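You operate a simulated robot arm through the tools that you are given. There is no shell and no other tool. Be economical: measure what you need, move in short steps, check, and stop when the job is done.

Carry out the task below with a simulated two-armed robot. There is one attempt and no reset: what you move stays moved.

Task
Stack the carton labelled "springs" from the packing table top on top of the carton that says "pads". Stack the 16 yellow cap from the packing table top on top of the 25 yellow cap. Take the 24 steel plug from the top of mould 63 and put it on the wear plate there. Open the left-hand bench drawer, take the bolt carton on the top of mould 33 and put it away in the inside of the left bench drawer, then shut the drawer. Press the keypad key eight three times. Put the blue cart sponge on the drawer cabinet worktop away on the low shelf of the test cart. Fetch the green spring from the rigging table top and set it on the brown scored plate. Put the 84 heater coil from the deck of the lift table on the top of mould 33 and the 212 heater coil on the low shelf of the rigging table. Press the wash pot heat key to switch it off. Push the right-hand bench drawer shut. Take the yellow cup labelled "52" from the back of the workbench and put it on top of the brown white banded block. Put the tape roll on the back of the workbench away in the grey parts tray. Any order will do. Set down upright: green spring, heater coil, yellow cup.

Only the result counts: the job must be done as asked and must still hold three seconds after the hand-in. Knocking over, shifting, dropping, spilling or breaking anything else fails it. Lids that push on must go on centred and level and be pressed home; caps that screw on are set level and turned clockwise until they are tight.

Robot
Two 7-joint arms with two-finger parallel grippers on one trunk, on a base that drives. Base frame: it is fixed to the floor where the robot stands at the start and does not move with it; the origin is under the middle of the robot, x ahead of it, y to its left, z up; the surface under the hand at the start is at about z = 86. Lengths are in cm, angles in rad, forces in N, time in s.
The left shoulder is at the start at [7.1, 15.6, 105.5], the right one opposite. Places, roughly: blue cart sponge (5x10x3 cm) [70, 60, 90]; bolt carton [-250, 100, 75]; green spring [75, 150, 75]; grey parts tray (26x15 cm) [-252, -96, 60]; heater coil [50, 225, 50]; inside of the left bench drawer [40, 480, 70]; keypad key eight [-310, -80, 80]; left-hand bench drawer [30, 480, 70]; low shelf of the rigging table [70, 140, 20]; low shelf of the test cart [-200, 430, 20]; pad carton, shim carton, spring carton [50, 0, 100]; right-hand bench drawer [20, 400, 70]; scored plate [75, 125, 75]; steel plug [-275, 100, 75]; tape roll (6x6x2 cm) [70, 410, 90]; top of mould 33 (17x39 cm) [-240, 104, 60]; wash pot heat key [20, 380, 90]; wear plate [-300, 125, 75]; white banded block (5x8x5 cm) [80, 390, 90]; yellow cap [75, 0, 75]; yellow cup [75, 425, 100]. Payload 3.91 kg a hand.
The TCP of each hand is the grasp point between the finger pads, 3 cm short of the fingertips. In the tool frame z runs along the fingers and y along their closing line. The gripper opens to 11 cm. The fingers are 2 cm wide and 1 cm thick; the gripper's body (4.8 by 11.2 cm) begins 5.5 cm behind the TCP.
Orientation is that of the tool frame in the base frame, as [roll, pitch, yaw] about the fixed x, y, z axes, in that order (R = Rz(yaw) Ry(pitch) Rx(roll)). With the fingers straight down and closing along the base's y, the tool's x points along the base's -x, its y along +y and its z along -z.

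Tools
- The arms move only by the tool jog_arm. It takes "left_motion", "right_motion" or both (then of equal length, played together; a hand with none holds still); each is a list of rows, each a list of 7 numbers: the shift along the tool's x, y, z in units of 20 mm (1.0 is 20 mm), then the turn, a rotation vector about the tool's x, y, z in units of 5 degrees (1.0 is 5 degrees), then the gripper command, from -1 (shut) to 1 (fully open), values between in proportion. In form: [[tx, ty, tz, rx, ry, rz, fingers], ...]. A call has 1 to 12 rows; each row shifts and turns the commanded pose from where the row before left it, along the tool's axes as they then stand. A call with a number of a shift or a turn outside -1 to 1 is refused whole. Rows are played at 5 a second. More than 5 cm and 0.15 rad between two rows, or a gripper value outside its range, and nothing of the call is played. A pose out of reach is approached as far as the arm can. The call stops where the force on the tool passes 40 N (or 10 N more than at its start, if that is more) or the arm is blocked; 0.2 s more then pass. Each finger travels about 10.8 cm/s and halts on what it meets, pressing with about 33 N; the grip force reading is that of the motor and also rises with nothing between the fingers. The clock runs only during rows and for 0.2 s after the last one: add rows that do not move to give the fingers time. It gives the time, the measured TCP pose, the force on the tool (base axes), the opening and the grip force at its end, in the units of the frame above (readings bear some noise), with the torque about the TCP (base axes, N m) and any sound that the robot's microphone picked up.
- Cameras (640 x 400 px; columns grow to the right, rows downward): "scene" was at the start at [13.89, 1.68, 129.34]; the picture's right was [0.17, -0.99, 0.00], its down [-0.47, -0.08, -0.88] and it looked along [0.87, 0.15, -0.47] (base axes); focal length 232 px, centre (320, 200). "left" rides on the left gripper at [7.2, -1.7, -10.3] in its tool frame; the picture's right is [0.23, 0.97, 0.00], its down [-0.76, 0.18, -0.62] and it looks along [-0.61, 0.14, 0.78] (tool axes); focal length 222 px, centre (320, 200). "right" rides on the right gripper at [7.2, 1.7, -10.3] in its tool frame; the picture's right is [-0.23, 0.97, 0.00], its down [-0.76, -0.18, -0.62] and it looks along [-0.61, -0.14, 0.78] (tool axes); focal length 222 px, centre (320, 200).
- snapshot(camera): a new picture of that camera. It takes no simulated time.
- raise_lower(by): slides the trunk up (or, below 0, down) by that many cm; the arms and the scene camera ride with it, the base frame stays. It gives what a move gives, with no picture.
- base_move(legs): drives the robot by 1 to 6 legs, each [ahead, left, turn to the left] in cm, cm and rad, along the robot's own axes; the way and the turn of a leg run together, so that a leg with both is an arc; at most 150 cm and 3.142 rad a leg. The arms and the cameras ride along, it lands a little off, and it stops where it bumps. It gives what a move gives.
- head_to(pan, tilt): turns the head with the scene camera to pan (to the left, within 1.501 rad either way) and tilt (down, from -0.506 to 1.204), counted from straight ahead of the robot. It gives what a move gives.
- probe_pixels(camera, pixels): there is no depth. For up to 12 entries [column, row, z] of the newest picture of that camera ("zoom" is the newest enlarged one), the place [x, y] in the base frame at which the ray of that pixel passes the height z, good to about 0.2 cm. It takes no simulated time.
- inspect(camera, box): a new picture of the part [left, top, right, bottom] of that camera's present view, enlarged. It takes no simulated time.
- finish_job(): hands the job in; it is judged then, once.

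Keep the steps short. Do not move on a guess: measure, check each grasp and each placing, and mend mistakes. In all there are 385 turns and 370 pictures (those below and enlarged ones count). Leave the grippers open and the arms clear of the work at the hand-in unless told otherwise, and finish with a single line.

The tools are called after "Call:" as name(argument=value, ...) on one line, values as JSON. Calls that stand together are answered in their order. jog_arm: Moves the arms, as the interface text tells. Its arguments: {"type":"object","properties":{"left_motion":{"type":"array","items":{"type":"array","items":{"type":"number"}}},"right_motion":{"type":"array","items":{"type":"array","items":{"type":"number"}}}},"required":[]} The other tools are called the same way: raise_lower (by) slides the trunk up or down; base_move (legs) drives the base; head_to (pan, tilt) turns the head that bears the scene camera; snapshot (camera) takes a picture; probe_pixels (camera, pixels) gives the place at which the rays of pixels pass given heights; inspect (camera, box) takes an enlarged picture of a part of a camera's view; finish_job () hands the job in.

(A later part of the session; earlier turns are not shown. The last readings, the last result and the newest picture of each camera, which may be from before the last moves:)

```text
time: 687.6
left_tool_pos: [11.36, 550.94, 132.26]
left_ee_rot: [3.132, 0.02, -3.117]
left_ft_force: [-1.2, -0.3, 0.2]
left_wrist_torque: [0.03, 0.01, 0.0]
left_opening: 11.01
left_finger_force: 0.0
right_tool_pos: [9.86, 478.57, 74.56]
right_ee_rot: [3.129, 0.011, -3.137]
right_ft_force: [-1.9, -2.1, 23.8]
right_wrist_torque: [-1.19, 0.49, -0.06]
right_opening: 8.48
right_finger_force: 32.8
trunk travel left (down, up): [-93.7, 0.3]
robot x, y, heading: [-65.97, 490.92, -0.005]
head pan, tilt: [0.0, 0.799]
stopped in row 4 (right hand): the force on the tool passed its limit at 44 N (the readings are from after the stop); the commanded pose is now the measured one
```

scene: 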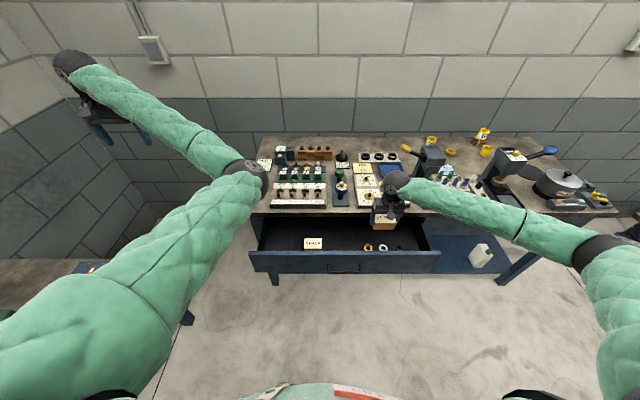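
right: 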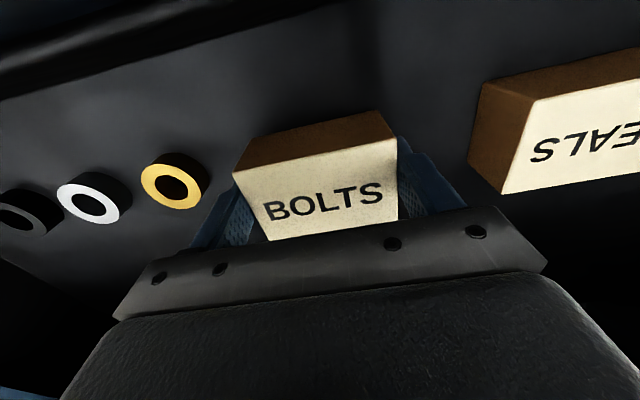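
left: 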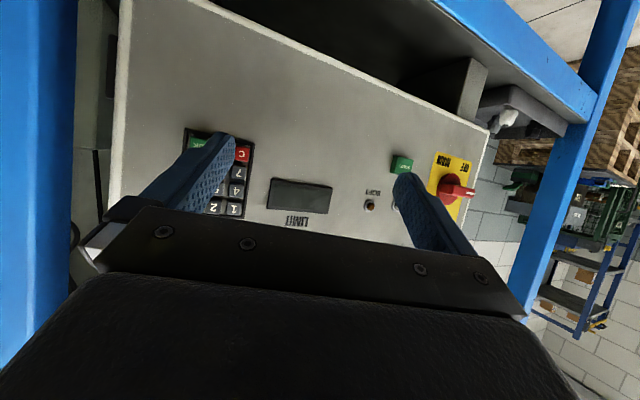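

Contact with the drawer floor. I ease off, open and rise.

Call:
jog_arm(right_motion=[[0, 0, -0.08, 0, 0, 0, -1], [0, 0, 0, 0, 0, 0, 0.7], [0, 0, 0, 0, 0, 0, 0.8], [0, 0, 0, 0, 0, 0, 0.8], [0, 0, -0.5, 0, 0, 0, 0.8], [0, 0, -1, 0, 0, 0, 0.8], [0, 0, -1, 0, 0, 0, 0.8], [0, 0, -1, 0, 0, 0, 0.8], [0, 0, -1, 0, 0, 0, 0.8], [0, 0, -1, 0, 0, 0, 0.8], [0, 0, -1, 0, 0, 0, 0.8], [0, 0, -1, 0, 0, 0, 0.8]])

Call:
snapshot(camera="right")

```text
time: 690.2
left_tool_pos: [11.49, 550.93, 132.29]
left_ee_rot: [3.132, 0.022, -3.116]
left_ft_force: [-0.3, -0.2, 0.4]
left_wrist_torque: [0.01, 0.0, 0.02]
left_opening: 11.0
left_finger_force: 0.1
right_tool_pos: [9.68, 478.49, 89.47]
right_ee_rot: [3.13, 0.01, -3.139]
right_ft_force: [-0.5, 0.2, 0.1]
right_wrist_torque: [0.05, -0.01, 0.02]
right_opening: 9.91
right_finger_force: 0.0
trunk travel left (down, up): [-93.7, 0.3]
robot x, y, heading: [-66.11, 490.52, -0.0]
head pan, tilt: [0.0, 0.799]
```

```text
106 pictures are left
```

right: 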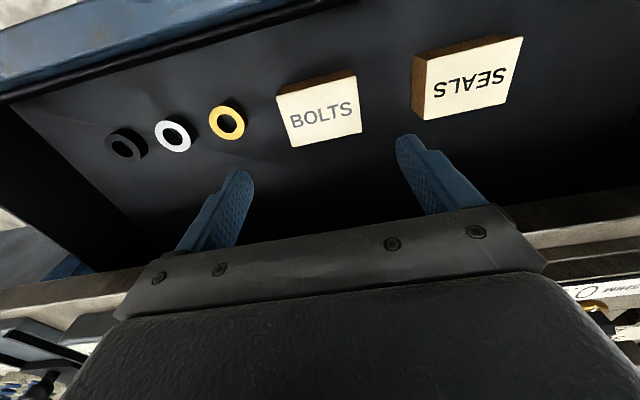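

The BOLTS carton lies flat in the drawer. To shut it: I raise the hand, back off 20 cm, tilt it 45° with closed fingers, shift to y≈465 beside the handle, and lower the trunk.

Call:
jog_arm(right_motion=[[0, 0, -1, 0, 0, 0, 0.8], [0, 0, -1, 0, 0, 0, 0.8], [0, 0, -1, 0, 0, 0, 0.8], [0, 0, -1, 0, 0, 0, 0.8], [0, 0, -1, 0, 0, 0, 0.8], [0, 0, -1, 0, 0, 0, 0.8]])

Call:
base_move(legs=[[-22, 0, 0]])

Call:
jog_arm(right_motion=[[0, -0.75, 0, 0, -1, 0, -1], [0, -0.75, 0, 0, -1, 0, -1], [0, -0.75, 0, 0, -1, 0, -1], [0, -0.75, 0, 0, -1, 0, -1], [0, -0.75, 0, 0, -1, 0, -1], [0, -0.75, 0, 0, -1, 0, -1], [0, -0.75, 0, 0, -1, 0, -1], [0, -0.75, 0, 0, -1, 0, -1], [0, -0.75, 0, 0, -1, 0, -1], [0, 0, 0, 0, 0, 0, -1]])

Call:
raise_lower(by=-25)

Call:
snapshot(camera="scene")

```text
time: 691.6
left_tool_pos: [11.6, 550.86, 132.34]
left_ee_rot: [3.133, 0.019, -3.118]
left_ft_force: [-0.2, 0.1, -0.1]
left_wrist_torque: [0.0, 0.01, -0.01]
left_opening: 10.99
left_finger_force: 0.0
right_tool_pos: [9.57, 478.29, 101.5]
right_ee_rot: [3.129, 0.008, -3.136]
right_ft_force: [0.8, -0.3, 0.0]
right_wrist_torque: [-0.01, -0.03, 0.0]
right_opening: 9.9
right_finger_force: 0.0
trunk travel left (down, up): [-93.7, 0.3]
robot x, y, heading: [-65.92, 490.9, -0.004]
head pan, tilt: [0.0, 0.799]
```

```text
time: 693.3
left_tool_pos: [-10.52, 550.87, 132.17]
left_ee_rot: [3.133, 0.019, -3.117]
left_ft_force: [-0.1, -0.8, -1.2]
left_wrist_torque: [0.0, 0.06, 0.0]
left_opening: 10.99
left_finger_force: 0.0
right_tool_pos: [-12.71, 478.25, 101.35]
right_ee_rot: [3.128, 0.009, -3.14]
right_ft_force: [-0.4, 0.7, 0.6]
right_wrist_torque: [-0.01, 0.0, 0.0]
right_opening: 9.88
right_finger_force: 0.0
trunk travel left (down, up): [-93.7, 0.3]
robot x, y, heading: [-88.45, 490.86, -0.002]
head pan, tilt: [0.0, 0.799]
```

```text
time: 695.5
left_tool_pos: [-10.73, 550.77, 132.44]
left_ee_rot: [3.133, 0.021, -3.118]
left_ft_force: [0.2, 0.2, -1.3]
left_wrist_torque: [0.02, 0.0, 0.02]
left_opening: 11.0
left_finger_force: 0.1
right_tool_pos: [-12.84, 462.36, 101.41]
right_ee_rot: [3.122, 0.787, 3.13]
right_ft_force: [0.4, -0.2, 0.2]
right_wrist_torque: [-0.02, -0.04, 0.01]
right_opening: 0.0
right_finger_force: 32.8
right hand out of reach, approached as far as the arm can: row 9
trunk travel left (down, up): [-93.7, 0.3]
robot x, y, heading: [-88.17, 491.01, -0.002]
head pan, tilt: [0.0, 0.799]
```

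```text
time: 698.1
left_tool_pos: [-10.73, 550.89, 107.25]
left_ee_rot: [3.135, 0.021, -3.119]
left_ft_force: [0.1, 0.1, 0.2]
left_wrist_torque: [0.01, 0.0, 0.02]
left_opening: 11.01
left_finger_force: 0.1
right_tool_pos: [-12.76, 462.35, 76.39]
right_ee_rot: [3.121, 0.784, 3.13]
right_ft_force: [0.4, -0.1, -0.6]
right_wrist_torque: [0.01, -0.02, 0.05]
right_opening: 0.0
right_finger_force: 33.3
trunk travel left (down, up): [-68.7, 25.3]
robot x, y, heading: [-88.24, 490.72, -0.005]
head pan, tilt: [0.0, 0.799]
```

```text
105 pictures are left
```

scene: 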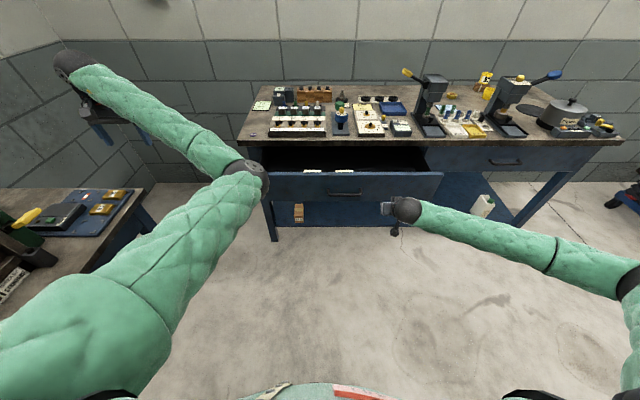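

In position. I push forward.

Call:
jog_arm(right_motion=[[-0.7, 0, 0.7, 0, 0, 0, -1], [-0.7, 0, 0.7, 0, 0, 0, -1], [-0.7, 0, 0.7, 0, 0, 0, -1], [-0.7, 0, 0.7, 0, 0, 0, -1], [-0.7, 0, 0.7, 0, 0, 0, -1], [-0.7, 0, 0.7, 0, 0, 0, -1], [-0.7, 0, 0.7, 0, 0, 0, -1], [-0.7, 0, 0.7, 0, 0, 0, -1], [-0.7, 0, 0.7, 0, 0, 0, -1], [-0.7, 0, 0.7, 0, 0, 0, -1], [-0.7, 0, 0.7, 0, 0, 0, -1], [-0.7, 0, 0.7, 0, 0, 0, -1]])

Call:
jog_arm(right_motion=[[-0.5, 0, 0.5, 0, 0, 0, -1], [-0.5, 0, 0.5, 0, 0, 0, -1], [-0.4, 0, 0.4, 0, 0, 0, -1], [-0.4, 0, 0.4, 0, 0, 0, -1], [-0.3, 0, 0.3, 0, 0, 0, -1], [-0.3, 0, 0.3, 0, 0, 0, -1], [-0.3, 0, 0.3, 0, 0, 0, -1], [-0.3, 0, 0.3, 0, 0, 0, -1]])

Call:
snapshot(camera="scene")

```text
time: 700.7
left_tool_pos: [-10.65, 550.97, 107.26]
left_ee_rot: [3.133, 0.018, -3.12]
left_ft_force: [-0.7, 0.2, -0.1]
left_wrist_torque: [-0.03, 0.01, 0.02]
left_opening: 11.0
left_finger_force: 0.1
right_tool_pos: [11.11, 462.44, 76.28]
right_ee_rot: [3.12, 0.784, 3.131]
right_ft_force: [0.1, 0.5, -0.2]
right_wrist_torque: [-0.05, 0.0, -0.01]
right_opening: 0.0
right_finger_force: 33.1
trunk travel left (down, up): [-68.7, 25.3]
robot x, y, heading: [-88.17, 490.67, -0.003]
head pan, tilt: [0.0, 0.799]
```

```text
time: 702.0
left_tool_pos: [-10.72, 550.94, 107.27]
left_ee_rot: [3.132, 0.019, -3.118]
left_ft_force: [0.3, -0.9, -0.7]
left_wrist_torque: [-0.02, 0.03, 0.02]
left_opening: 10.99
left_finger_force: 0.1
right_tool_pos: [17.29, 462.59, 76.37]
right_ee_rot: [3.121, 0.782, 3.129]
right_ft_force: [-22.8, -2.1, 16.1]
right_wrist_torque: [-0.22, -0.24, -0.09]
right_opening: 0.01
right_finger_force: 33.0
trunk travel left (down, up): [-68.7, 25.3]
robot x, y, heading: [-88.25, 491.04, -0.006]
head pan, tilt: [0.0, 0.799]
stopped in row 6 (right hand): the force on the tool passed its limit at 74 N (the readings are from after the stop); the commanded pose is now the measured one
```

```text
104 pictures are left
```

scene: 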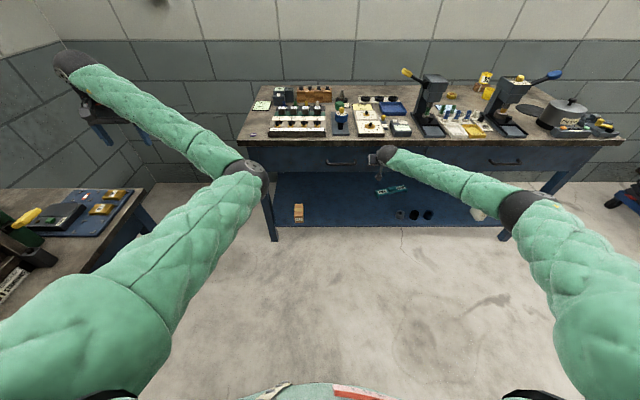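

The left drawer is shut. Last is the tape roll. I withdraw, raise the trunk, straighten and lift the right hand.

Call:
jog_arm(right_motion=[[0.7, 0, -0.7, 0, 0, 0, -1], [0.7, 0, -0.7, 0, 0, 0, -1], [0.7, 0, -0.7, 0, 0, 0, -1], [0.7, 0, -0.7, 0, 0, 0, -1], [0.7, 0, -0.7, 0, 0, 0, -1], [0.7, 0, -0.7, 0, 0, 0, -1], [0.7, 0, -0.7, 0, 0, 0, -1], [0.7, 0, -0.7, 0, 0, 0, -1], [0.7, 0, -0.7, 0, 0, 0, -1]])

Call:
raise_lower(by=25)

Call:
jog_arm(right_motion=[[0, 0, 0, 0, 1, 0, 1], [0, 0, 0, 0, 1, 0, 1], [0, 0, 0, 0, 1, 0, 1], [0, 0, 0, 0, 1, 0, 1], [0, 0, 0, 0, 1, 0, 1], [0, 0, 0, 0, 1, 0, 1], [0, 0, 0, 0, 1, 0, 1], [0, 0, 0, 0, 1, 0, 1], [0, 0, 0, 0, 0.9, 0, 1], [0, 0, -1, 0, 0, 0, 1], [0, 0, -1, 0, 0, 0, 1], [0, 0, -1, 0, 0, 0, 1]])

Call:
jog_arm(right_motion=[[0, 0, -1, 0, 0, 0, 1], [0, 0, -1, 0, 0, 0, 1], [0, 0, -1, 0, 0, 0, 1], [0, 0, -1, 0, 0, 0, 1], [0, 0, -1, 0, 0, 0, 1], [0, 0, -1, 0, 0, 0, 1], [0, 0, -1, 0, 0, 0, 1], [0, 0, -1, 0, 0, 0, 1]])

Call:
base_move(legs=[[0, -40, 0], [58, 0, 0]])

Call:
snapshot(camera="right")

Call:
snapshot(camera="scene")

```text
time: 704.0
left_tool_pos: [-10.8, 550.79, 107.3]
left_ee_rot: [3.133, 0.022, -3.117]
left_ft_force: [-0.3, 0.2, 0.9]
left_wrist_torque: [0.03, 0.0, 0.0]
left_opening: 11.0
left_finger_force: 0.0
right_tool_pos: [-0.46, 462.4, 76.35]
right_ee_rot: [3.119, 0.782, 3.127]
right_ft_force: [-0.3, -0.9, -1.0]
right_wrist_torque: [0.0, -0.02, -0.02]
right_opening: 0.0
right_finger_force: 32.6
trunk travel left (down, up): [-68.7, 25.3]
robot x, y, heading: [-87.97, 490.87, -0.003]
head pan, tilt: [0.0, 0.799]
```

```text
time: 706.6
left_tool_pos: [-10.59, 550.72, 132.36]
left_ee_rot: [3.133, 0.02, -3.12]
left_ft_force: [0.1, -0.9, 0.3]
left_wrist_torque: [0.0, 0.01, 0.01]
left_opening: 10.98
left_finger_force: 0.0
right_tool_pos: [-0.5, 462.45, 101.31]
right_ee_rot: [3.119, 0.782, 3.131]
right_ft_force: [-0.9, 0.1, 0.1]
right_wrist_torque: [-0.01, -0.02, 0.0]
right_opening: 0.01
right_finger_force: 33.0
trunk travel left (down, up): [-93.7, 0.3]
robot x, y, heading: [-88.33, 490.84, -0.004]
head pan, tilt: [0.0, 0.799]
```

```text
time: 709.2
left_tool_pos: [-10.65, 550.85, 132.28]
left_ee_rot: [3.133, 0.02, -3.12]
left_ft_force: [0.1, -0.1, -0.2]
left_wrist_torque: [-0.03, 0.02, 0.0]
left_opening: 11.0
left_finger_force: 0.0
right_tool_pos: [-0.5, 462.19, 107.4]
right_ee_rot: [3.126, 0.005, -3.138]
right_ft_force: [0.9, -0.3, 0.5]
right_wrist_torque: [-0.03, -0.01, 0.0]
right_opening: 10.99
right_finger_force: 0.1
trunk travel left (down, up): [-93.7, 0.3]
robot x, y, heading: [-88.17, 490.74, -0.002]
head pan, tilt: [0.0, 0.799]
```

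```text
time: 711.0
left_tool_pos: [-10.69, 550.87, 132.41]
left_ee_rot: [3.135, 0.021, -3.12]
left_ft_force: [0.6, 0.3, 0.1]
left_wrist_torque: [0.04, 0.01, 0.03]
left_opening: 11.0
left_finger_force: 0.0
right_tool_pos: [-0.61, 461.86, 123.42]
right_ee_rot: [3.125, 0.005, -3.138]
right_ft_force: [-0.3, -0.1, -1.1]
right_wrist_torque: [0.02, -0.02, -0.01]
right_opening: 11.0
right_finger_force: 0.0
trunk travel left (down, up): [-93.7, 0.3]
robot x, y, heading: [-88.32, 490.66, -0.005]
head pan, tilt: [0.0, 0.799]
```

```text
time: 712.0
left_tool_pos: [-9.9, 546.32, 132.5]
left_ee_rot: [3.132, 0.02, -3.13]
left_ft_force: [0.7, 0.3, 0.6]
left_wrist_torque: [0.04, -0.05, -0.02]
left_opening: 11.01
left_finger_force: 0.0
right_tool_pos: [-0.83, 457.26, 123.68]
right_ee_rot: [3.123, 0.008, 3.136]
right_ft_force: [-0.3, -0.5, 0.5]
right_wrist_torque: [0.03, 0.0, 0.01]
right_opening: 10.98
right_finger_force: 0.0
trunk travel left (down, up): [-93.7, 0.3]
robot x, y, heading: [-87.93, 487.14, -0.019]
head pan, tilt: [0.0, 0.799]
stopped in leg 1: the robot was blocked; the commanded pose is now the measured one
```

```text
103 pictures are left
```

right: 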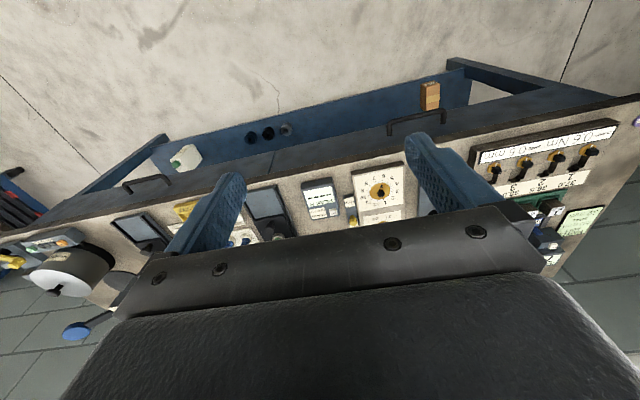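

```text
102 pictures are left
```

scene: 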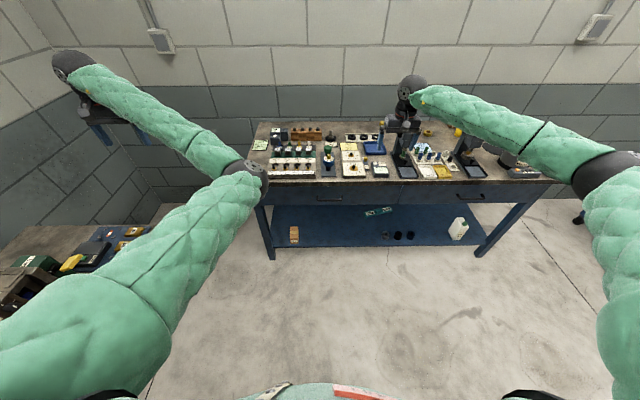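

The base's rear right has touched the scrap bin behind it. I move forward first, then look at the bin.

Call:
base_move(legs=[[20, 0, 0]])

Call:
head_to(pan=-1.5, tilt=0.9)

Call:
snapshot(camera="scene")

```text
time: 713.6
left_tool_pos: [9.89, 545.92, 132.37]
left_ee_rot: [3.132, 0.02, -3.128]
left_ft_force: [-0.7, -0.2, 0.1]
left_wrist_torque: [0.01, -0.01, 0.01]
left_opening: 10.97
left_finger_force: 0.2
right_tool_pos: [18.9, 457.03, 123.62]
right_ee_rot: [3.125, 0.009, 3.133]
right_ft_force: [-0.5, 0.4, 0.8]
right_wrist_torque: [0.01, -0.01, 0.0]
right_opening: 11.0
right_finger_force: 0.1
trunk travel left (down, up): [-93.7, 0.3]
robot x, y, heading: [-68.17, 486.8, -0.016]
head pan, tilt: [0.0, 0.799]
```

```text
time: 715.2
left_tool_pos: [10.12, 545.89, 132.37]
left_ee_rot: [3.131, 0.022, -3.129]
left_ft_force: [1.2, -0.3, 0.0]
left_wrist_torque: [0.0, 0.0, -0.01]
left_opening: 11.01
left_finger_force: 0.1
right_tool_pos: [19.12, 456.77, 123.38]
right_ee_rot: [3.127, 0.007, 3.135]
right_ft_force: [-0.1, 0.2, 0.7]
right_wrist_torque: [-0.06, -0.01, -0.02]
right_opening: 10.99
right_finger_force: 0.0
trunk travel left (down, up): [-93.7, 0.3]
robot x, y, heading: [-68.35, 486.78, -0.019]
head pan, tilt: [-1.499, 0.901]
```

```text
101 pictures are left
```

scene: 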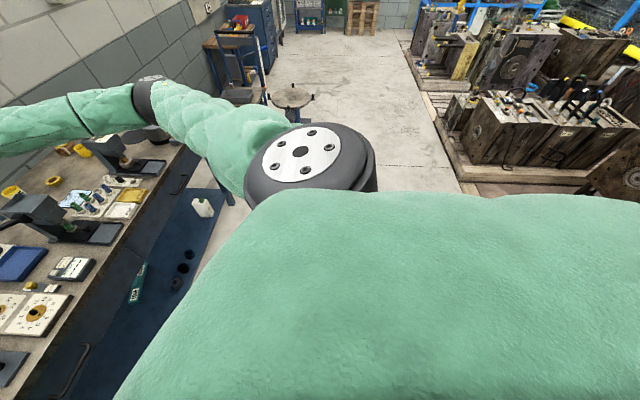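

Call:
base_move(legs=[[0, -35, 0.018], [38, 0, 0]])

Call:
head_to(pan=-0.2, tilt=0.65)

Call:
snapshot(camera="right")

Call:
snapshot(camera="scene")

```text
time: 719.5
left_tool_pos: [45.66, 512.14, 132.3]
left_ee_rot: [3.13, 0.022, -3.113]
left_ft_force: [-0.4, 0.3, 0.2]
left_wrist_torque: [-0.03, -0.01, -0.03]
left_opening: 11.0
left_finger_force: 0.0
right_tool_pos: [56.11, 423.21, 123.58]
right_ee_rot: [3.127, 0.007, -3.131]
right_ft_force: [0.1, 0.2, 0.7]
right_wrist_torque: [-0.02, 0.0, -0.04]
right_opening: 11.02
right_finger_force: 0.1
trunk travel left (down, up): [-93.7, 0.3]
robot x, y, heading: [-31.97, 451.66, -0.006]
head pan, tilt: [-1.499, 0.901]
```

```text
time: 720.9
left_tool_pos: [45.8, 512.15, 132.34]
left_ee_rot: [3.131, 0.019, -3.114]
left_ft_force: [-0.1, -0.7, -0.3]
left_wrist_torque: [0.04, -0.04, -0.04]
left_opening: 11.02
left_finger_force: 0.0
right_tool_pos: [56.23, 423.19, 123.51]
right_ee_rot: [3.127, 0.008, -3.132]
right_ft_force: [0.7, 0.3, 0.7]
right_wrist_torque: [-0.02, -0.01, 0.01]
right_opening: 11.01
right_finger_force: 0.1
trunk travel left (down, up): [-93.7, 0.3]
robot x, y, heading: [-31.61, 451.4, -0.002]
head pan, tilt: [-0.201, 0.649]
```

```text
100 pictures are left
```

right: 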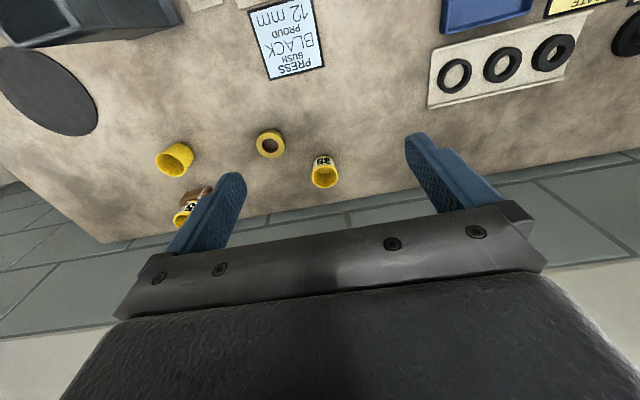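

```text
99 pictures are left
```

scene: 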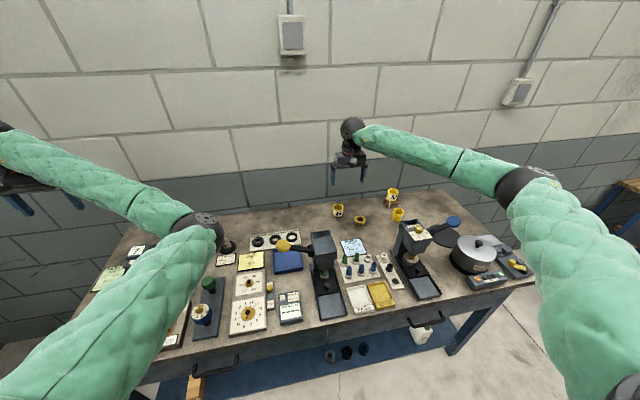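

Call:
jog_arm(right_motion=[[-0.75, -0.87, 0.6, 0, 0, 0, 1], [-0.75, -0.87, 0.6, 0, 0, 0, 1], [-0.75, -0.87, 0.6, 0, 0, 0, 1], [-0.75, -0.87, 0.6, 0, 0, 0, 1], [-0.75, -0.87, 0.6, 0, 0, 0, 1], [-0.75, -0.87, 0.6, 0, 0, 0, 1], [-0.75, -0.87, 0.6, 0, 0, 0, 1], [0, 0, 0, 0, 0, 0, 1]])

Call:
inspect(camera="right", box=[220, 40, 420, 165])

Call:
snapshot(camera="scene")

```text
time: 722.7
left_tool_pos: [45.65, 512.12, 132.47]
left_ee_rot: [3.13, 0.02, -3.114]
left_ft_force: [0.4, 0.3, 0.4]
left_wrist_torque: [-0.01, 0.0, -0.03]
left_opening: 11.03
left_finger_force: 0.2
right_tool_pos: [66.82, 411.21, 114.82]
right_ee_rot: [3.126, 0.008, -3.131]
right_ft_force: [-0.2, -0.3, 1.6]
right_wrist_torque: [0.02, -0.01, 0.0]
right_opening: 11.0
right_finger_force: 0.1
trunk travel left (down, up): [-93.7, 0.3]
robot x, y, heading: [-31.54, 451.4, -0.004]
head pan, tilt: [-0.201, 0.649]
```

```text
3.20 times, centred on (320, 102) of right
```

zoom: 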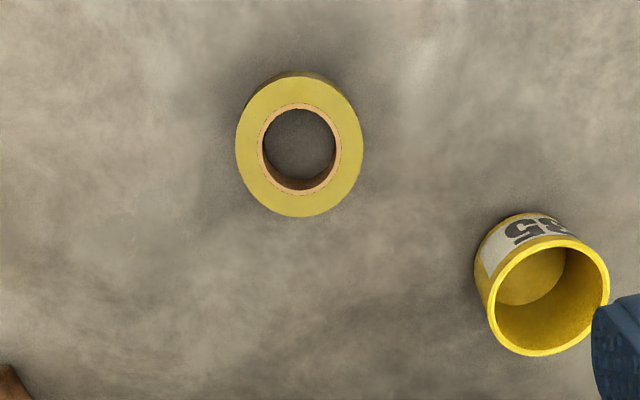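

```text
97 pictures are left
```

scene: 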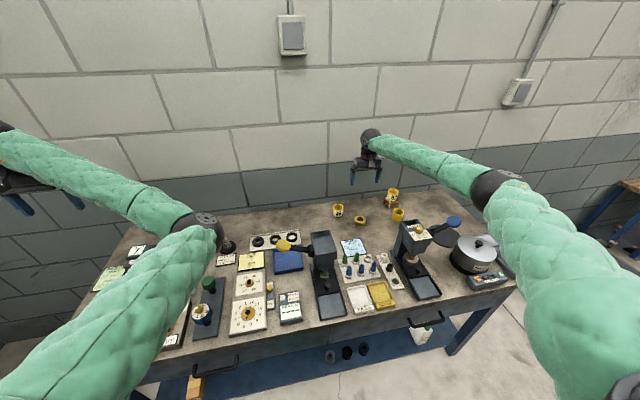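

Call:
probe_pixels(camera="zoom", pixels=[[299, 146, 90], [236, 146, 90], [362, 146, 90], [299, 78, 90], [299, 217, 90]])

Call:
probe_pixels(camera="scene", pixels=[[497, 180, 120], [497, 180, 130], [453, 222, 110], [453, 222, 115]])

```text
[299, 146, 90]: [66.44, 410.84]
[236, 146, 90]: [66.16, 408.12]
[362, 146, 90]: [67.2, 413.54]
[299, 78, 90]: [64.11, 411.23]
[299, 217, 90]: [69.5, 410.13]
```

```text
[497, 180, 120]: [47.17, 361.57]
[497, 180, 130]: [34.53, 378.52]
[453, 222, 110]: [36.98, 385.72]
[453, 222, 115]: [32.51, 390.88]
```

Tape centre (66.7, 410.8). The elbow is high (≈142). I descend to z≈100 first and check.

Call:
jog_arm(right_motion=[[0, -0.2, 1, 0, 0, 0, 1], [0, 0, 1, 0, 0, 0, 1], [0, 0, 1, 0, 0, 0, 1], [0, 0, 1, 0, 0, 0, 0.7], [0, 0, 1, 0, 0, 0, 0.7], [0, 0, 1, 0, 0, 0, 0.7], [0, 0, 1, 0, 0, 0, 0.7], [0, 0, 0, 0, 0, 0, 0.7]])

Call:
snapshot(camera="scene")

```text
time: 724.5
left_tool_pos: [45.8, 512.29, 132.36]
left_ee_rot: [3.131, 0.022, -3.114]
left_ft_force: [-0.1, 0.6, -0.1]
left_wrist_torque: [0.02, 0.02, 0.01]
left_opening: 11.0
left_finger_force: 0.0
right_tool_pos: [67.0, 411.08, 100.9]
right_ee_rot: [3.125, 0.008, -3.132]
right_ft_force: [0.9, 0.4, -0.5]
right_wrist_torque: [0.04, 0.01, 0.0]
right_opening: 9.35
right_finger_force: 0.2
trunk travel left (down, up): [-93.7, 0.3]
robot x, y, heading: [-31.61, 451.39, -0.005]
head pan, tilt: [-0.201, 0.649]
```

```text
96 pictures are left
```

scene: 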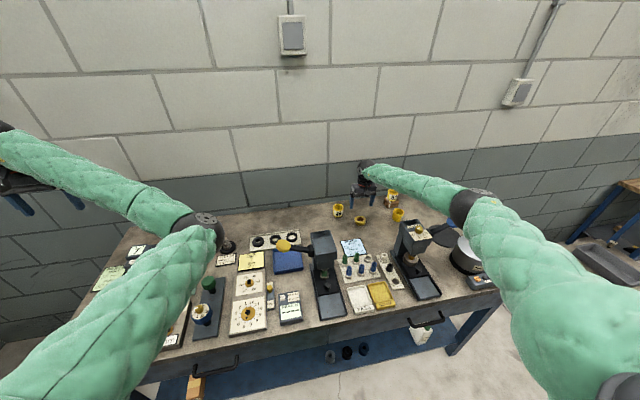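

Call:
probe_pixels(camera="scene", pixels=[[472, 205, 120], [472, 205, 126], [472, 205, 132], [472, 205, 138]])

Call:
inspect(camera="scene", box=[320, 150, 520, 290])

```text
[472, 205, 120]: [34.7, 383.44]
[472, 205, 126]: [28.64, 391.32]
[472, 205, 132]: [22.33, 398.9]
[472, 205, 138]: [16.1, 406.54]
```

```text
2.86 times, centred on (420, 220) of scene
```

zoom: 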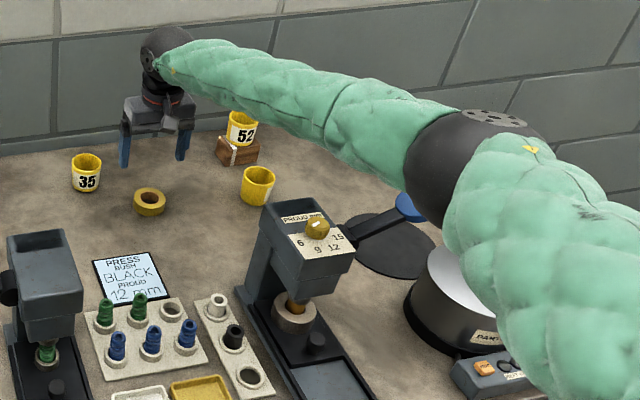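

The elbow is still ~17 cm above the press. I descend to z=91.5 and grip the roll.

Call:
jog_arm(right_motion=[[0.15, -0.12, 1, 0, 0, 0, 0.7], [0, 0, 1, 0, 0, 0, 0.7], [0, 0, 1, 0, 0, 0, 0.7], [0, 0, 1, 0, 0, 0, 0.7], [0, 0, 0.65, 0, 0, 0, 0.7], [0, 0, 0, 0, 0, 0, 0.7], [0, 0, 0, 0, 0, 0, -1], [0, 0, 0, 0, 0, 0, -1], [0, 0, 0, 0, 0, 0, -1]])

Call:
snapshot(camera="right")

```text
time: 726.5
left_tool_pos: [45.79, 512.24, 132.26]
left_ee_rot: [3.13, 0.019, -3.113]
left_ft_force: [-0.8, 0.5, -0.1]
left_wrist_torque: [-0.01, 0.03, -0.01]
left_opening: 10.98
left_finger_force: 0.1
right_tool_pos: [66.83, 411.1, 91.6]
right_ee_rot: [3.127, 0.007, -3.131]
right_ft_force: [1.0, 0.5, 1.1]
right_wrist_torque: [-0.01, -0.04, -0.02]
right_opening: 5.6
right_finger_force: 32.9
trunk travel left (down, up): [-93.7, 0.3]
robot x, y, heading: [-31.43, 451.51, -0.001]
head pan, tilt: [-0.201, 0.649]
```

```text
94 pictures are left
```

right: 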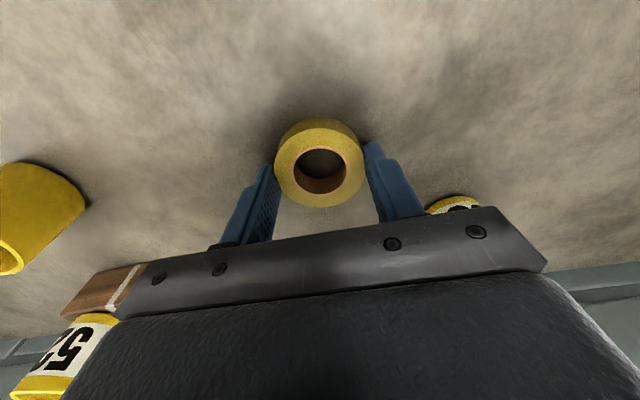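

Gripped at 5.6 cm. I lift.

Call:
jog_arm(right_motion=[[0, 0, -1, 0, 0, 0, -1], [0, 0, -1, 0, 0, 0, -1], [0, 0, -1, 0, 0, 0, -1], [0, 0, -1, 0, 0, 0, -1], [0, 0, -1, 0, 0, 0, -1], [0, 0, -1, 0, 0, 0, -1], [0, 0, -1, 0, 0, 0, -1], [0, 0, -1, 0, 0, 0, -1], [0, 0, -1, 0, 0, 0, -1], [0, 0, -1, 0, 0, 0, -1], [0, 0, -1, 0, 0, 0, -1], [0, 0, -1, 0, 0, 0, -1]])

Call:
snapshot(camera="right")

Call:
snapshot(camera="scene")

```text
time: 729.1
left_tool_pos: [45.66, 512.09, 132.34]
left_ee_rot: [3.132, 0.019, -3.112]
left_ft_force: [-0.3, -0.1, 0.4]
left_wrist_torque: [0.01, 0.01, -0.01]
left_opening: 10.99
left_finger_force: 0.1
right_tool_pos: [66.62, 410.59, 115.59]
right_ee_rot: [3.127, 0.007, -3.132]
right_ft_force: [0.2, -0.1, 0.1]
right_wrist_torque: [-0.03, -0.02, 0.01]
right_opening: 5.58
right_finger_force: 32.7
trunk travel left (down, up): [-93.7, 0.3]
robot x, y, heading: [-31.6, 451.28, -0.007]
head pan, tilt: [-0.201, 0.649]
```

```text
93 pictures are left
```

right: 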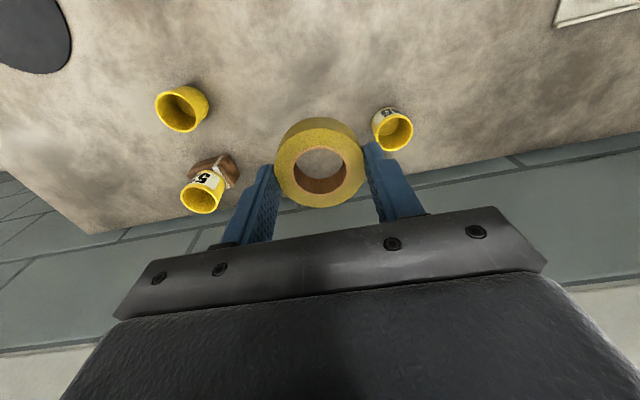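

```text
92 pictures are left
```

scene: 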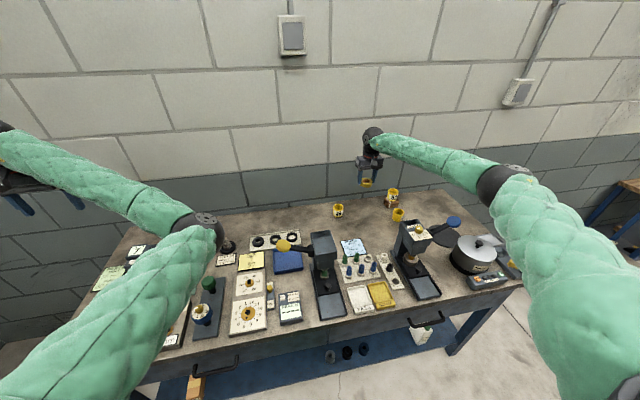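

The roll is held. I pull the hand in over the gap between the presses, then drive along the lane to the rack end of the room.

Call:
jog_arm(right_motion=[[0.3, 0.3, -1, 0, 0, 0, -1], [0.5, 0.3, -1, 0, 0, 0, -1], [1, 0.2, -0.6, 0, 0, 0, -1], [1, 0, 0, 0, 0, 0, -1], [1, 0, 0, 0, 0, 0, -1], [1, 0, 0, 0, 0, 0, -1], [1, 0, 0, 0, 0, 0, -1], [1, 0, 0, 0, 0, 0, -1], [1, 0, 0, 0, 0, 0, -1], [1, 0, 0, 0, 0, 0, -1], [1, 0, 0, 0, 0, 0, -1]])

Call:
base_move(legs=[[-42, 0, 0], [0, -60, 0]])

Call:
head_to(pan=1.5, tilt=0.6)

Call:
snapshot(camera="scene")

```text
time: 731.5
left_tool_pos: [45.64, 512.18, 132.61]
left_ee_rot: [3.13, 0.022, -3.111]
left_ft_force: [-0.1, 0.4, -0.4]
left_wrist_torque: [-0.02, 0.01, -0.02]
left_opening: 10.98
left_finger_force: 0.1
right_tool_pos: [46.87, 412.0, 120.78]
right_ee_rot: [3.125, 0.006, -3.132]
right_ft_force: [-0.6, 0.2, -0.6]
right_wrist_torque: [0.04, -0.03, -0.01]
right_opening: 5.53
right_finger_force: 33.0
trunk travel left (down, up): [-93.7, 0.3]
robot x, y, heading: [-31.18, 451.91, -0.005]
head pan, tilt: [-0.201, 0.649]
```

```text
time: 737.1
left_tool_pos: [3.75, 452.91, 132.38]
left_ee_rot: [3.133, 0.02, -3.1]
left_ft_force: [-1.0, -0.1, 0.2]
left_wrist_torque: [0.02, -0.01, 0.02]
left_opening: 11.01
left_finger_force: 0.0
right_tool_pos: [6.08, 352.72, 120.68]
right_ee_rot: [3.126, 0.005, -3.119]
right_ft_force: [-0.4, 0.4, 0.1]
right_wrist_torque: [-0.01, -0.03, 0.01]
right_opening: 5.55
right_finger_force: 33.1
trunk travel left (down, up): [-93.7, 0.3]
robot x, y, heading: [-72.55, 391.42, 0.014]
head pan, tilt: [-0.201, 0.649]
```

```text
time: 738.8
left_tool_pos: [3.76, 452.68, 132.43]
left_ee_rot: [3.13, 0.019, -3.1]
left_ft_force: [-0.3, 0.5, -0.2]
left_wrist_torque: [0.0, -0.03, 0.01]
left_opening: 11.0
left_finger_force: 0.1
right_tool_pos: [6.23, 352.79, 120.62]
right_ee_rot: [3.126, 0.006, -3.118]
right_ft_force: [-0.5, -0.3, -0.8]
right_wrist_torque: [-0.02, 0.04, -0.01]
right_opening: 5.52
right_finger_force: 33.0
trunk travel left (down, up): [-93.7, 0.3]
robot x, y, heading: [-72.7, 391.05, 0.01]
head pan, tilt: [1.499, 0.6]
```

```text
91 pictures are left
```

scene: 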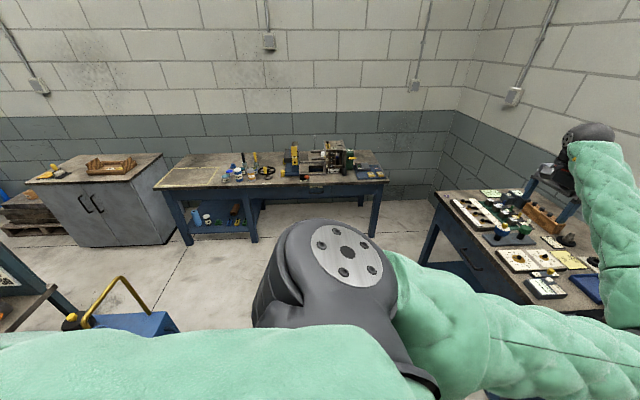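

Call:
base_move(legs=[[0, -130, 0]])

Call:
snapshot(camera="scene")

```text
time: 745.3
left_tool_pos: [5.2, 324.92, 132.3]
left_ee_rot: [3.131, 0.02, -3.098]
left_ft_force: [-0.2, -0.1, -0.1]
left_wrist_torque: [-0.04, -0.02, 0.0]
left_opening: 10.99
left_finger_force: 0.1
right_tool_pos: [7.68, 224.73, 120.64]
right_ee_rot: [3.126, 0.007, -3.117]
right_ft_force: [-0.1, 0.7, 0.4]
right_wrist_torque: [-0.01, 0.0, -0.02]
right_opening: 5.48
right_finger_force: 33.4
trunk travel left (down, up): [-93.7, 0.3]
robot x, y, heading: [-71.66, 263.28, 0.011]
head pan, tilt: [1.499, 0.6]
```

```text
90 pictures are left
```

scene: 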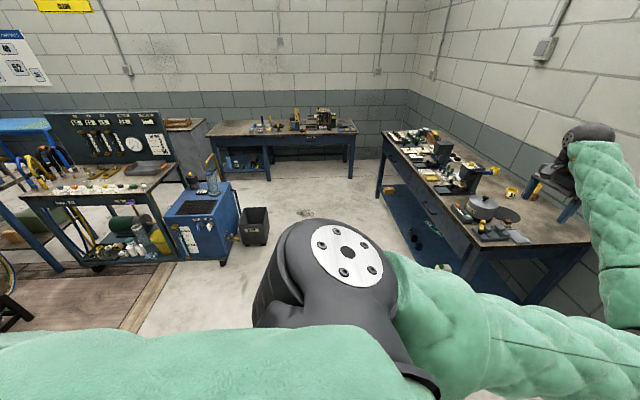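

Call:
inspect(camera="scene", box=[160, 170, 280, 270])

Call:
probe_pixels(camera="zoom", pixels=[[322, 306, 0], [430, 296, 0], [250, 365, 0], [305, 175, 35], [425, 150, 35], [433, 170, 35]])

```text
4.00 times, centred on (220, 220) of scene
```

zoom: 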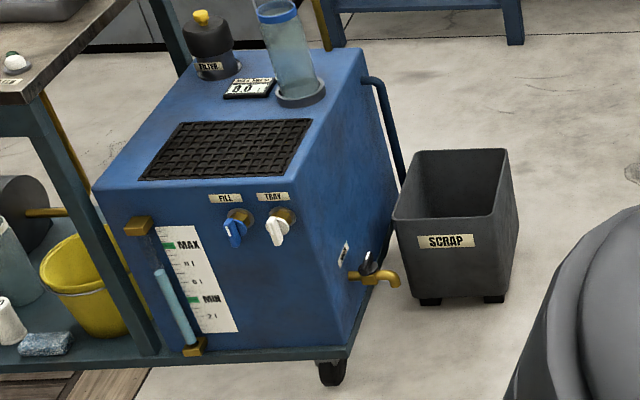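

```text
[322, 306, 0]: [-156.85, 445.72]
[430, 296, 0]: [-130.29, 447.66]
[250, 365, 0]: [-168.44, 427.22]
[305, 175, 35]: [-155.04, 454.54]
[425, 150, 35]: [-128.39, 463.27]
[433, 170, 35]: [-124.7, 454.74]
```

Call:
probe_pixels(camera="zoom", pixels=[[503, 300, 0], [507, 270, 5], [412, 304, 0], [516, 235, 0], [509, 152, 35], [405, 152, 35], [395, 218, 35], [498, 215, 35]])

```text
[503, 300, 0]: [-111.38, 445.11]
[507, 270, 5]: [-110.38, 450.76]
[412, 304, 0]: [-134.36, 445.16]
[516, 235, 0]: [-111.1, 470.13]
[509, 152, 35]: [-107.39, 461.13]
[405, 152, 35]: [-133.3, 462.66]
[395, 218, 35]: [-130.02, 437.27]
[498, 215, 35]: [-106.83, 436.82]
```

The bin has not moved (corner still at (-111.4, 445.1)), and the sponge is in place. I go on to the rack end: down the lane, turn to face -y, and move to x≈-150.

Call:
base_move(legs=[[0, -150, 0], [0, -113, 0], [0, 0, -1.58], [0, -75, 0]])

Call:
head_to(pan=-0.7, tilt=0.5)

Call:
snapshot(camera="scene")

```text
time: 765.5
left_tool_pos: [-75.92, -77.03, 132.32]
left_ee_rot: [3.131, 0.019, 1.637]
left_ft_force: [-0.1, -0.4, -0.3]
left_wrist_torque: [-0.02, 0.01, 0.01]
left_opening: 11.0
left_finger_force: 0.0
right_tool_pos: [-175.87, -81.88, 120.65]
right_ee_rot: [3.125, 0.007, 1.616]
right_ft_force: [-0.1, 0.0, 0.0]
right_wrist_torque: [0.01, 0.0, -0.01]
right_opening: 5.42
right_finger_force: 32.8
trunk travel left (down, up): [-93.7, 0.3]
robot x, y, heading: [-139.6, -2.46, -1.537]
head pan, tilt: [1.499, 0.6]
```

```text
time: 767.6
left_tool_pos: [-75.96, -77.06, 132.36]
left_ee_rot: [3.131, 0.02, 1.639]
left_ft_force: [0.2, -0.1, 0.0]
left_wrist_torque: [-0.01, -0.02, 0.01]
left_opening: 10.99
left_finger_force: 0.0
right_tool_pos: [-176.14, -81.83, 120.63]
right_ee_rot: [3.124, 0.008, 1.618]
right_ft_force: [-0.3, 0.9, -0.8]
right_wrist_torque: [0.02, 0.02, 0.02]
right_opening: 5.41
right_finger_force: 32.8
trunk travel left (down, up): [-93.7, 0.3]
robot x, y, heading: [-139.27, -2.2, -1.533]
head pan, tilt: [-0.7, 0.499]
```

```text
88 pictures are left
```

scene: 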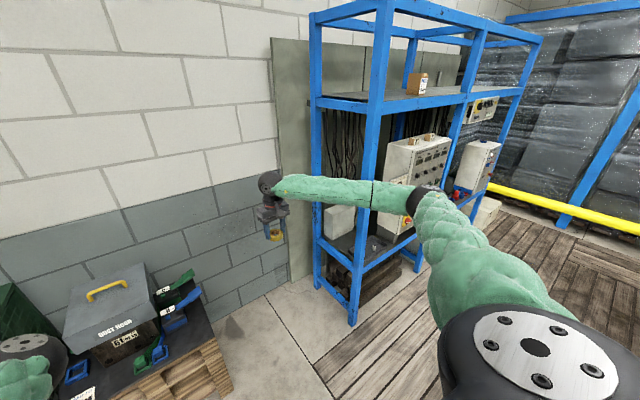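

Call:
snapshot(camera="right")

Call:
inspect(camera="scene", box=[300, 180, 420, 320])

Call:
probe_pixels(camera="scene", pixels=[[352, 322, 0], [320, 285, 0], [355, 265, 60], [232, 395, 0], [200, 340, 20], [422, 270, 0]])

```text
87 pictures are left
```

right: 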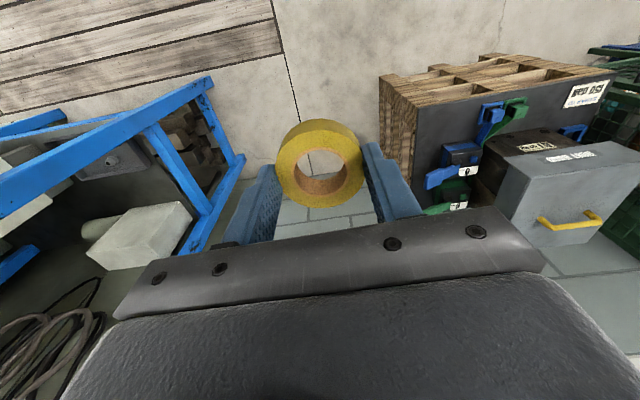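

```text
2.86 times, centred on (360, 250) of scene
```

zoom: 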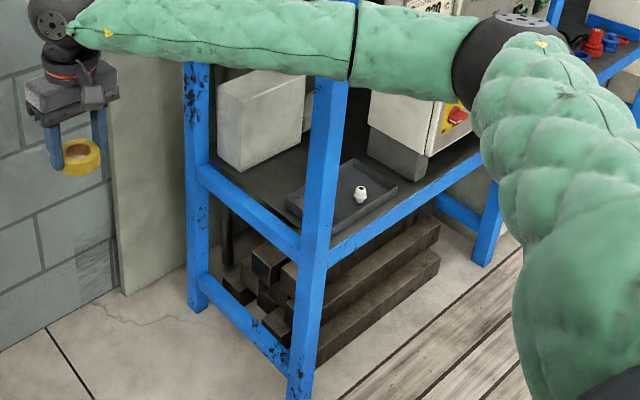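

```text
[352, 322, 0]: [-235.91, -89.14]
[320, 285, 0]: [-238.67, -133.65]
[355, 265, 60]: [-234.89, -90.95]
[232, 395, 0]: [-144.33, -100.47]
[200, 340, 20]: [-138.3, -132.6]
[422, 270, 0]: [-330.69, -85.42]
```

Call:
probe_pixels(camera="zoom", pixels=[[288, 200, 61], [353, 160, 61], [398, 185, 61], [330, 235, 61], [343, 198, 58], [360, 193, 60], [480, 155, 58]])

```text
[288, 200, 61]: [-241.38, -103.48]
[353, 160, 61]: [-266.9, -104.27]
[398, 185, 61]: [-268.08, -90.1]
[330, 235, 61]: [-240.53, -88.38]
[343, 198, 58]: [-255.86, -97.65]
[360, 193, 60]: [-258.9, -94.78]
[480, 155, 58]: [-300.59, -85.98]
```

The tray is x -268..-241, y -104..-89, rim z≈61, at the shelf's front between the post (x≈-236) and the cabinet (x≈-271). I pull the right hand in close, then move the base in front of it.

Call:
jog_arm(right_motion=[[1, 0, 0, 0, 0, 0, -1], [1, 0, 0, 0, 0, 0, -1], [1, 0, 0, 0, 0, 0, -1], [1, 0, 0, 0, 0, 0, -1], [1, 0, 0, 0, 0, 0, -1], [1, 0, 0, 0, 0, 0, -1], [1, 0, 0, 0, 0, 0, -1], [1, 0, 0, 0, 0, 0, -1], [1, 0, 0, 0, 0, 0, -1], [1, 0, 0, 0, 0, 0, -1], [1, 0, 0, 0, 0, 0, -1], [1, 0, 0, 0, 0, 0, -1]])

Call:
jog_arm(right_motion=[[1, 0, 0, 0, 0, 0, -1], [1, 0, 0, 0, 0, 0, -1], [1, 0, 0, 0, 0, 0, -1], [1, 0, 0, 0, 0, 0, -1]])

Call:
base_move(legs=[[0, 0, -0.036], [27, 0, 0], [0, -40, 0]])

Call:
snapshot(camera="scene")

Call:
snapshot(camera="right")

```text
time: 770.2
left_tool_pos: [-76.03, -76.91, 132.45]
left_ee_rot: [3.132, 0.021, 1.636]
left_ft_force: [0.5, -0.3, 0.4]
left_wrist_torque: [0.01, -0.01, 0.0]
left_opening: 11.01
left_finger_force: 0.0
right_tool_pos: [-177.22, -57.78, 120.52]
right_ee_rot: [3.125, 0.007, 1.621]
right_ft_force: [-0.1, 0.5, -0.1]
right_wrist_torque: [-0.01, 0.0, -0.01]
right_opening: 5.41
right_finger_force: 32.9
trunk travel left (down, up): [-93.7, 0.3]
robot x, y, heading: [-139.55, -1.77, -1.532]
head pan, tilt: [-0.7, 0.499]
```

```text
time: 771.2
left_tool_pos: [-75.88, -76.88, 132.42]
left_ee_rot: [3.13, 0.021, 1.636]
left_ft_force: [-0.8, 0.6, -0.3]
left_wrist_torque: [-0.05, 0.03, -0.02]
left_opening: 11.01
left_finger_force: 0.0
right_tool_pos: [-177.42, -49.67, 120.53]
right_ee_rot: [3.126, 0.01, 1.617]
right_ft_force: [-0.8, -0.1, 0.3]
right_wrist_torque: [0.01, 0.0, 0.01]
right_opening: 5.43
right_finger_force: 33.1
trunk travel left (down, up): [-93.7, 0.3]
robot x, y, heading: [-139.8, -1.8, -1.533]
head pan, tilt: [-0.7, 0.499]
```

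```text
time: 775.5
left_tool_pos: [-118.15, -105.24, 132.34]
left_ee_rot: [3.134, 0.019, 1.607]
left_ft_force: [-0.3, -0.2, -0.2]
left_wrist_torque: [-0.02, 0.0, -0.02]
left_opening: 11.0
left_finger_force: 0.0
right_tool_pos: [-218.78, -75.17, 120.4]
right_ee_rot: [3.126, 0.008, 1.586]
right_ft_force: [0.3, -0.1, -1.2]
right_wrist_torque: [-0.01, 0.02, 0.0]
right_opening: 5.4
right_finger_force: 32.8
trunk travel left (down, up): [-93.7, 0.3]
robot x, y, heading: [-179.45, -28.5, -1.565]
head pan, tilt: [-0.7, 0.499]
```

```text
85 pictures are left
```

scene: 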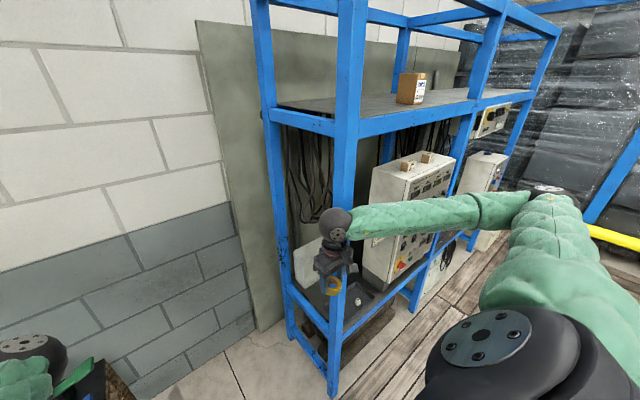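

```text
84 pictures are left
```

right: 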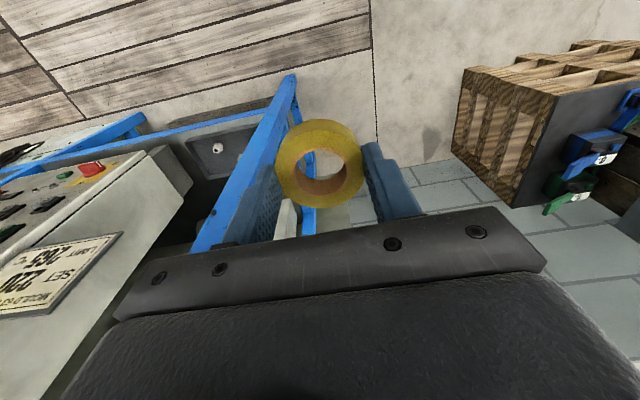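

Clearance to the post is about 6 cm. I continue right 36 cm, so the hand ends in front of the bay.

Call:
base_move(legs=[[0, -36, 0]])

Call:
snapshot(camera="right")

Call:
snapshot(camera="scene")

```text
time: 777.9
left_tool_pos: [-154.68, -105.65, 132.22]
left_ee_rot: [3.133, 0.02, 1.606]
left_ft_force: [0.1, 0.1, -0.7]
left_wrist_torque: [0.01, 0.04, 0.02]
left_opening: 11.0
left_finger_force: 0.1
right_tool_pos: [-255.27, -75.23, 120.46]
right_ee_rot: [3.127, 0.007, 1.587]
right_ft_force: [0.5, -0.6, -0.9]
right_wrist_torque: [0.03, -0.03, -0.02]
right_opening: 5.44
right_finger_force: 33.1
trunk travel left (down, up): [-93.7, 0.3]
robot x, y, heading: [-215.36, -28.8, -1.57]
head pan, tilt: [-0.7, 0.499]
```

```text
83 pictures are left
```

right: 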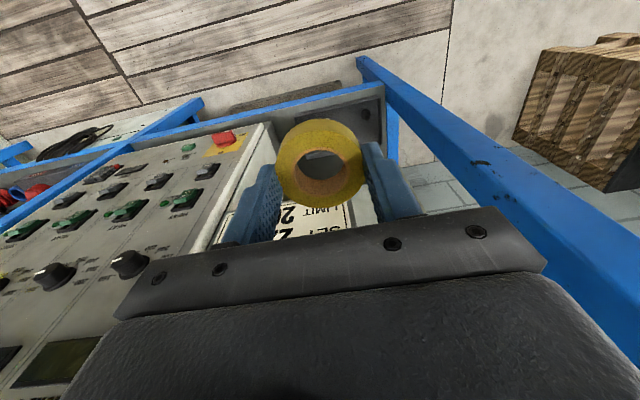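

```text
82 pictures are left
```

scene: 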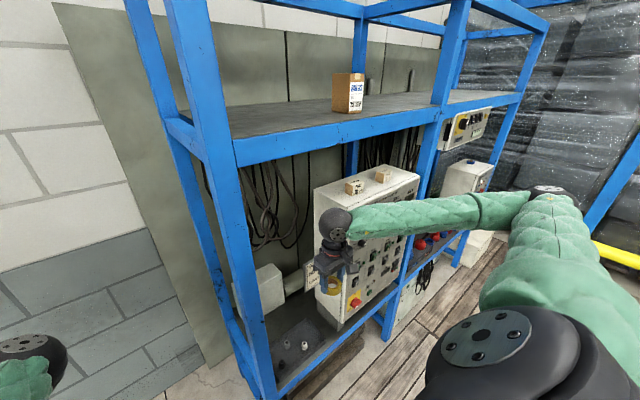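

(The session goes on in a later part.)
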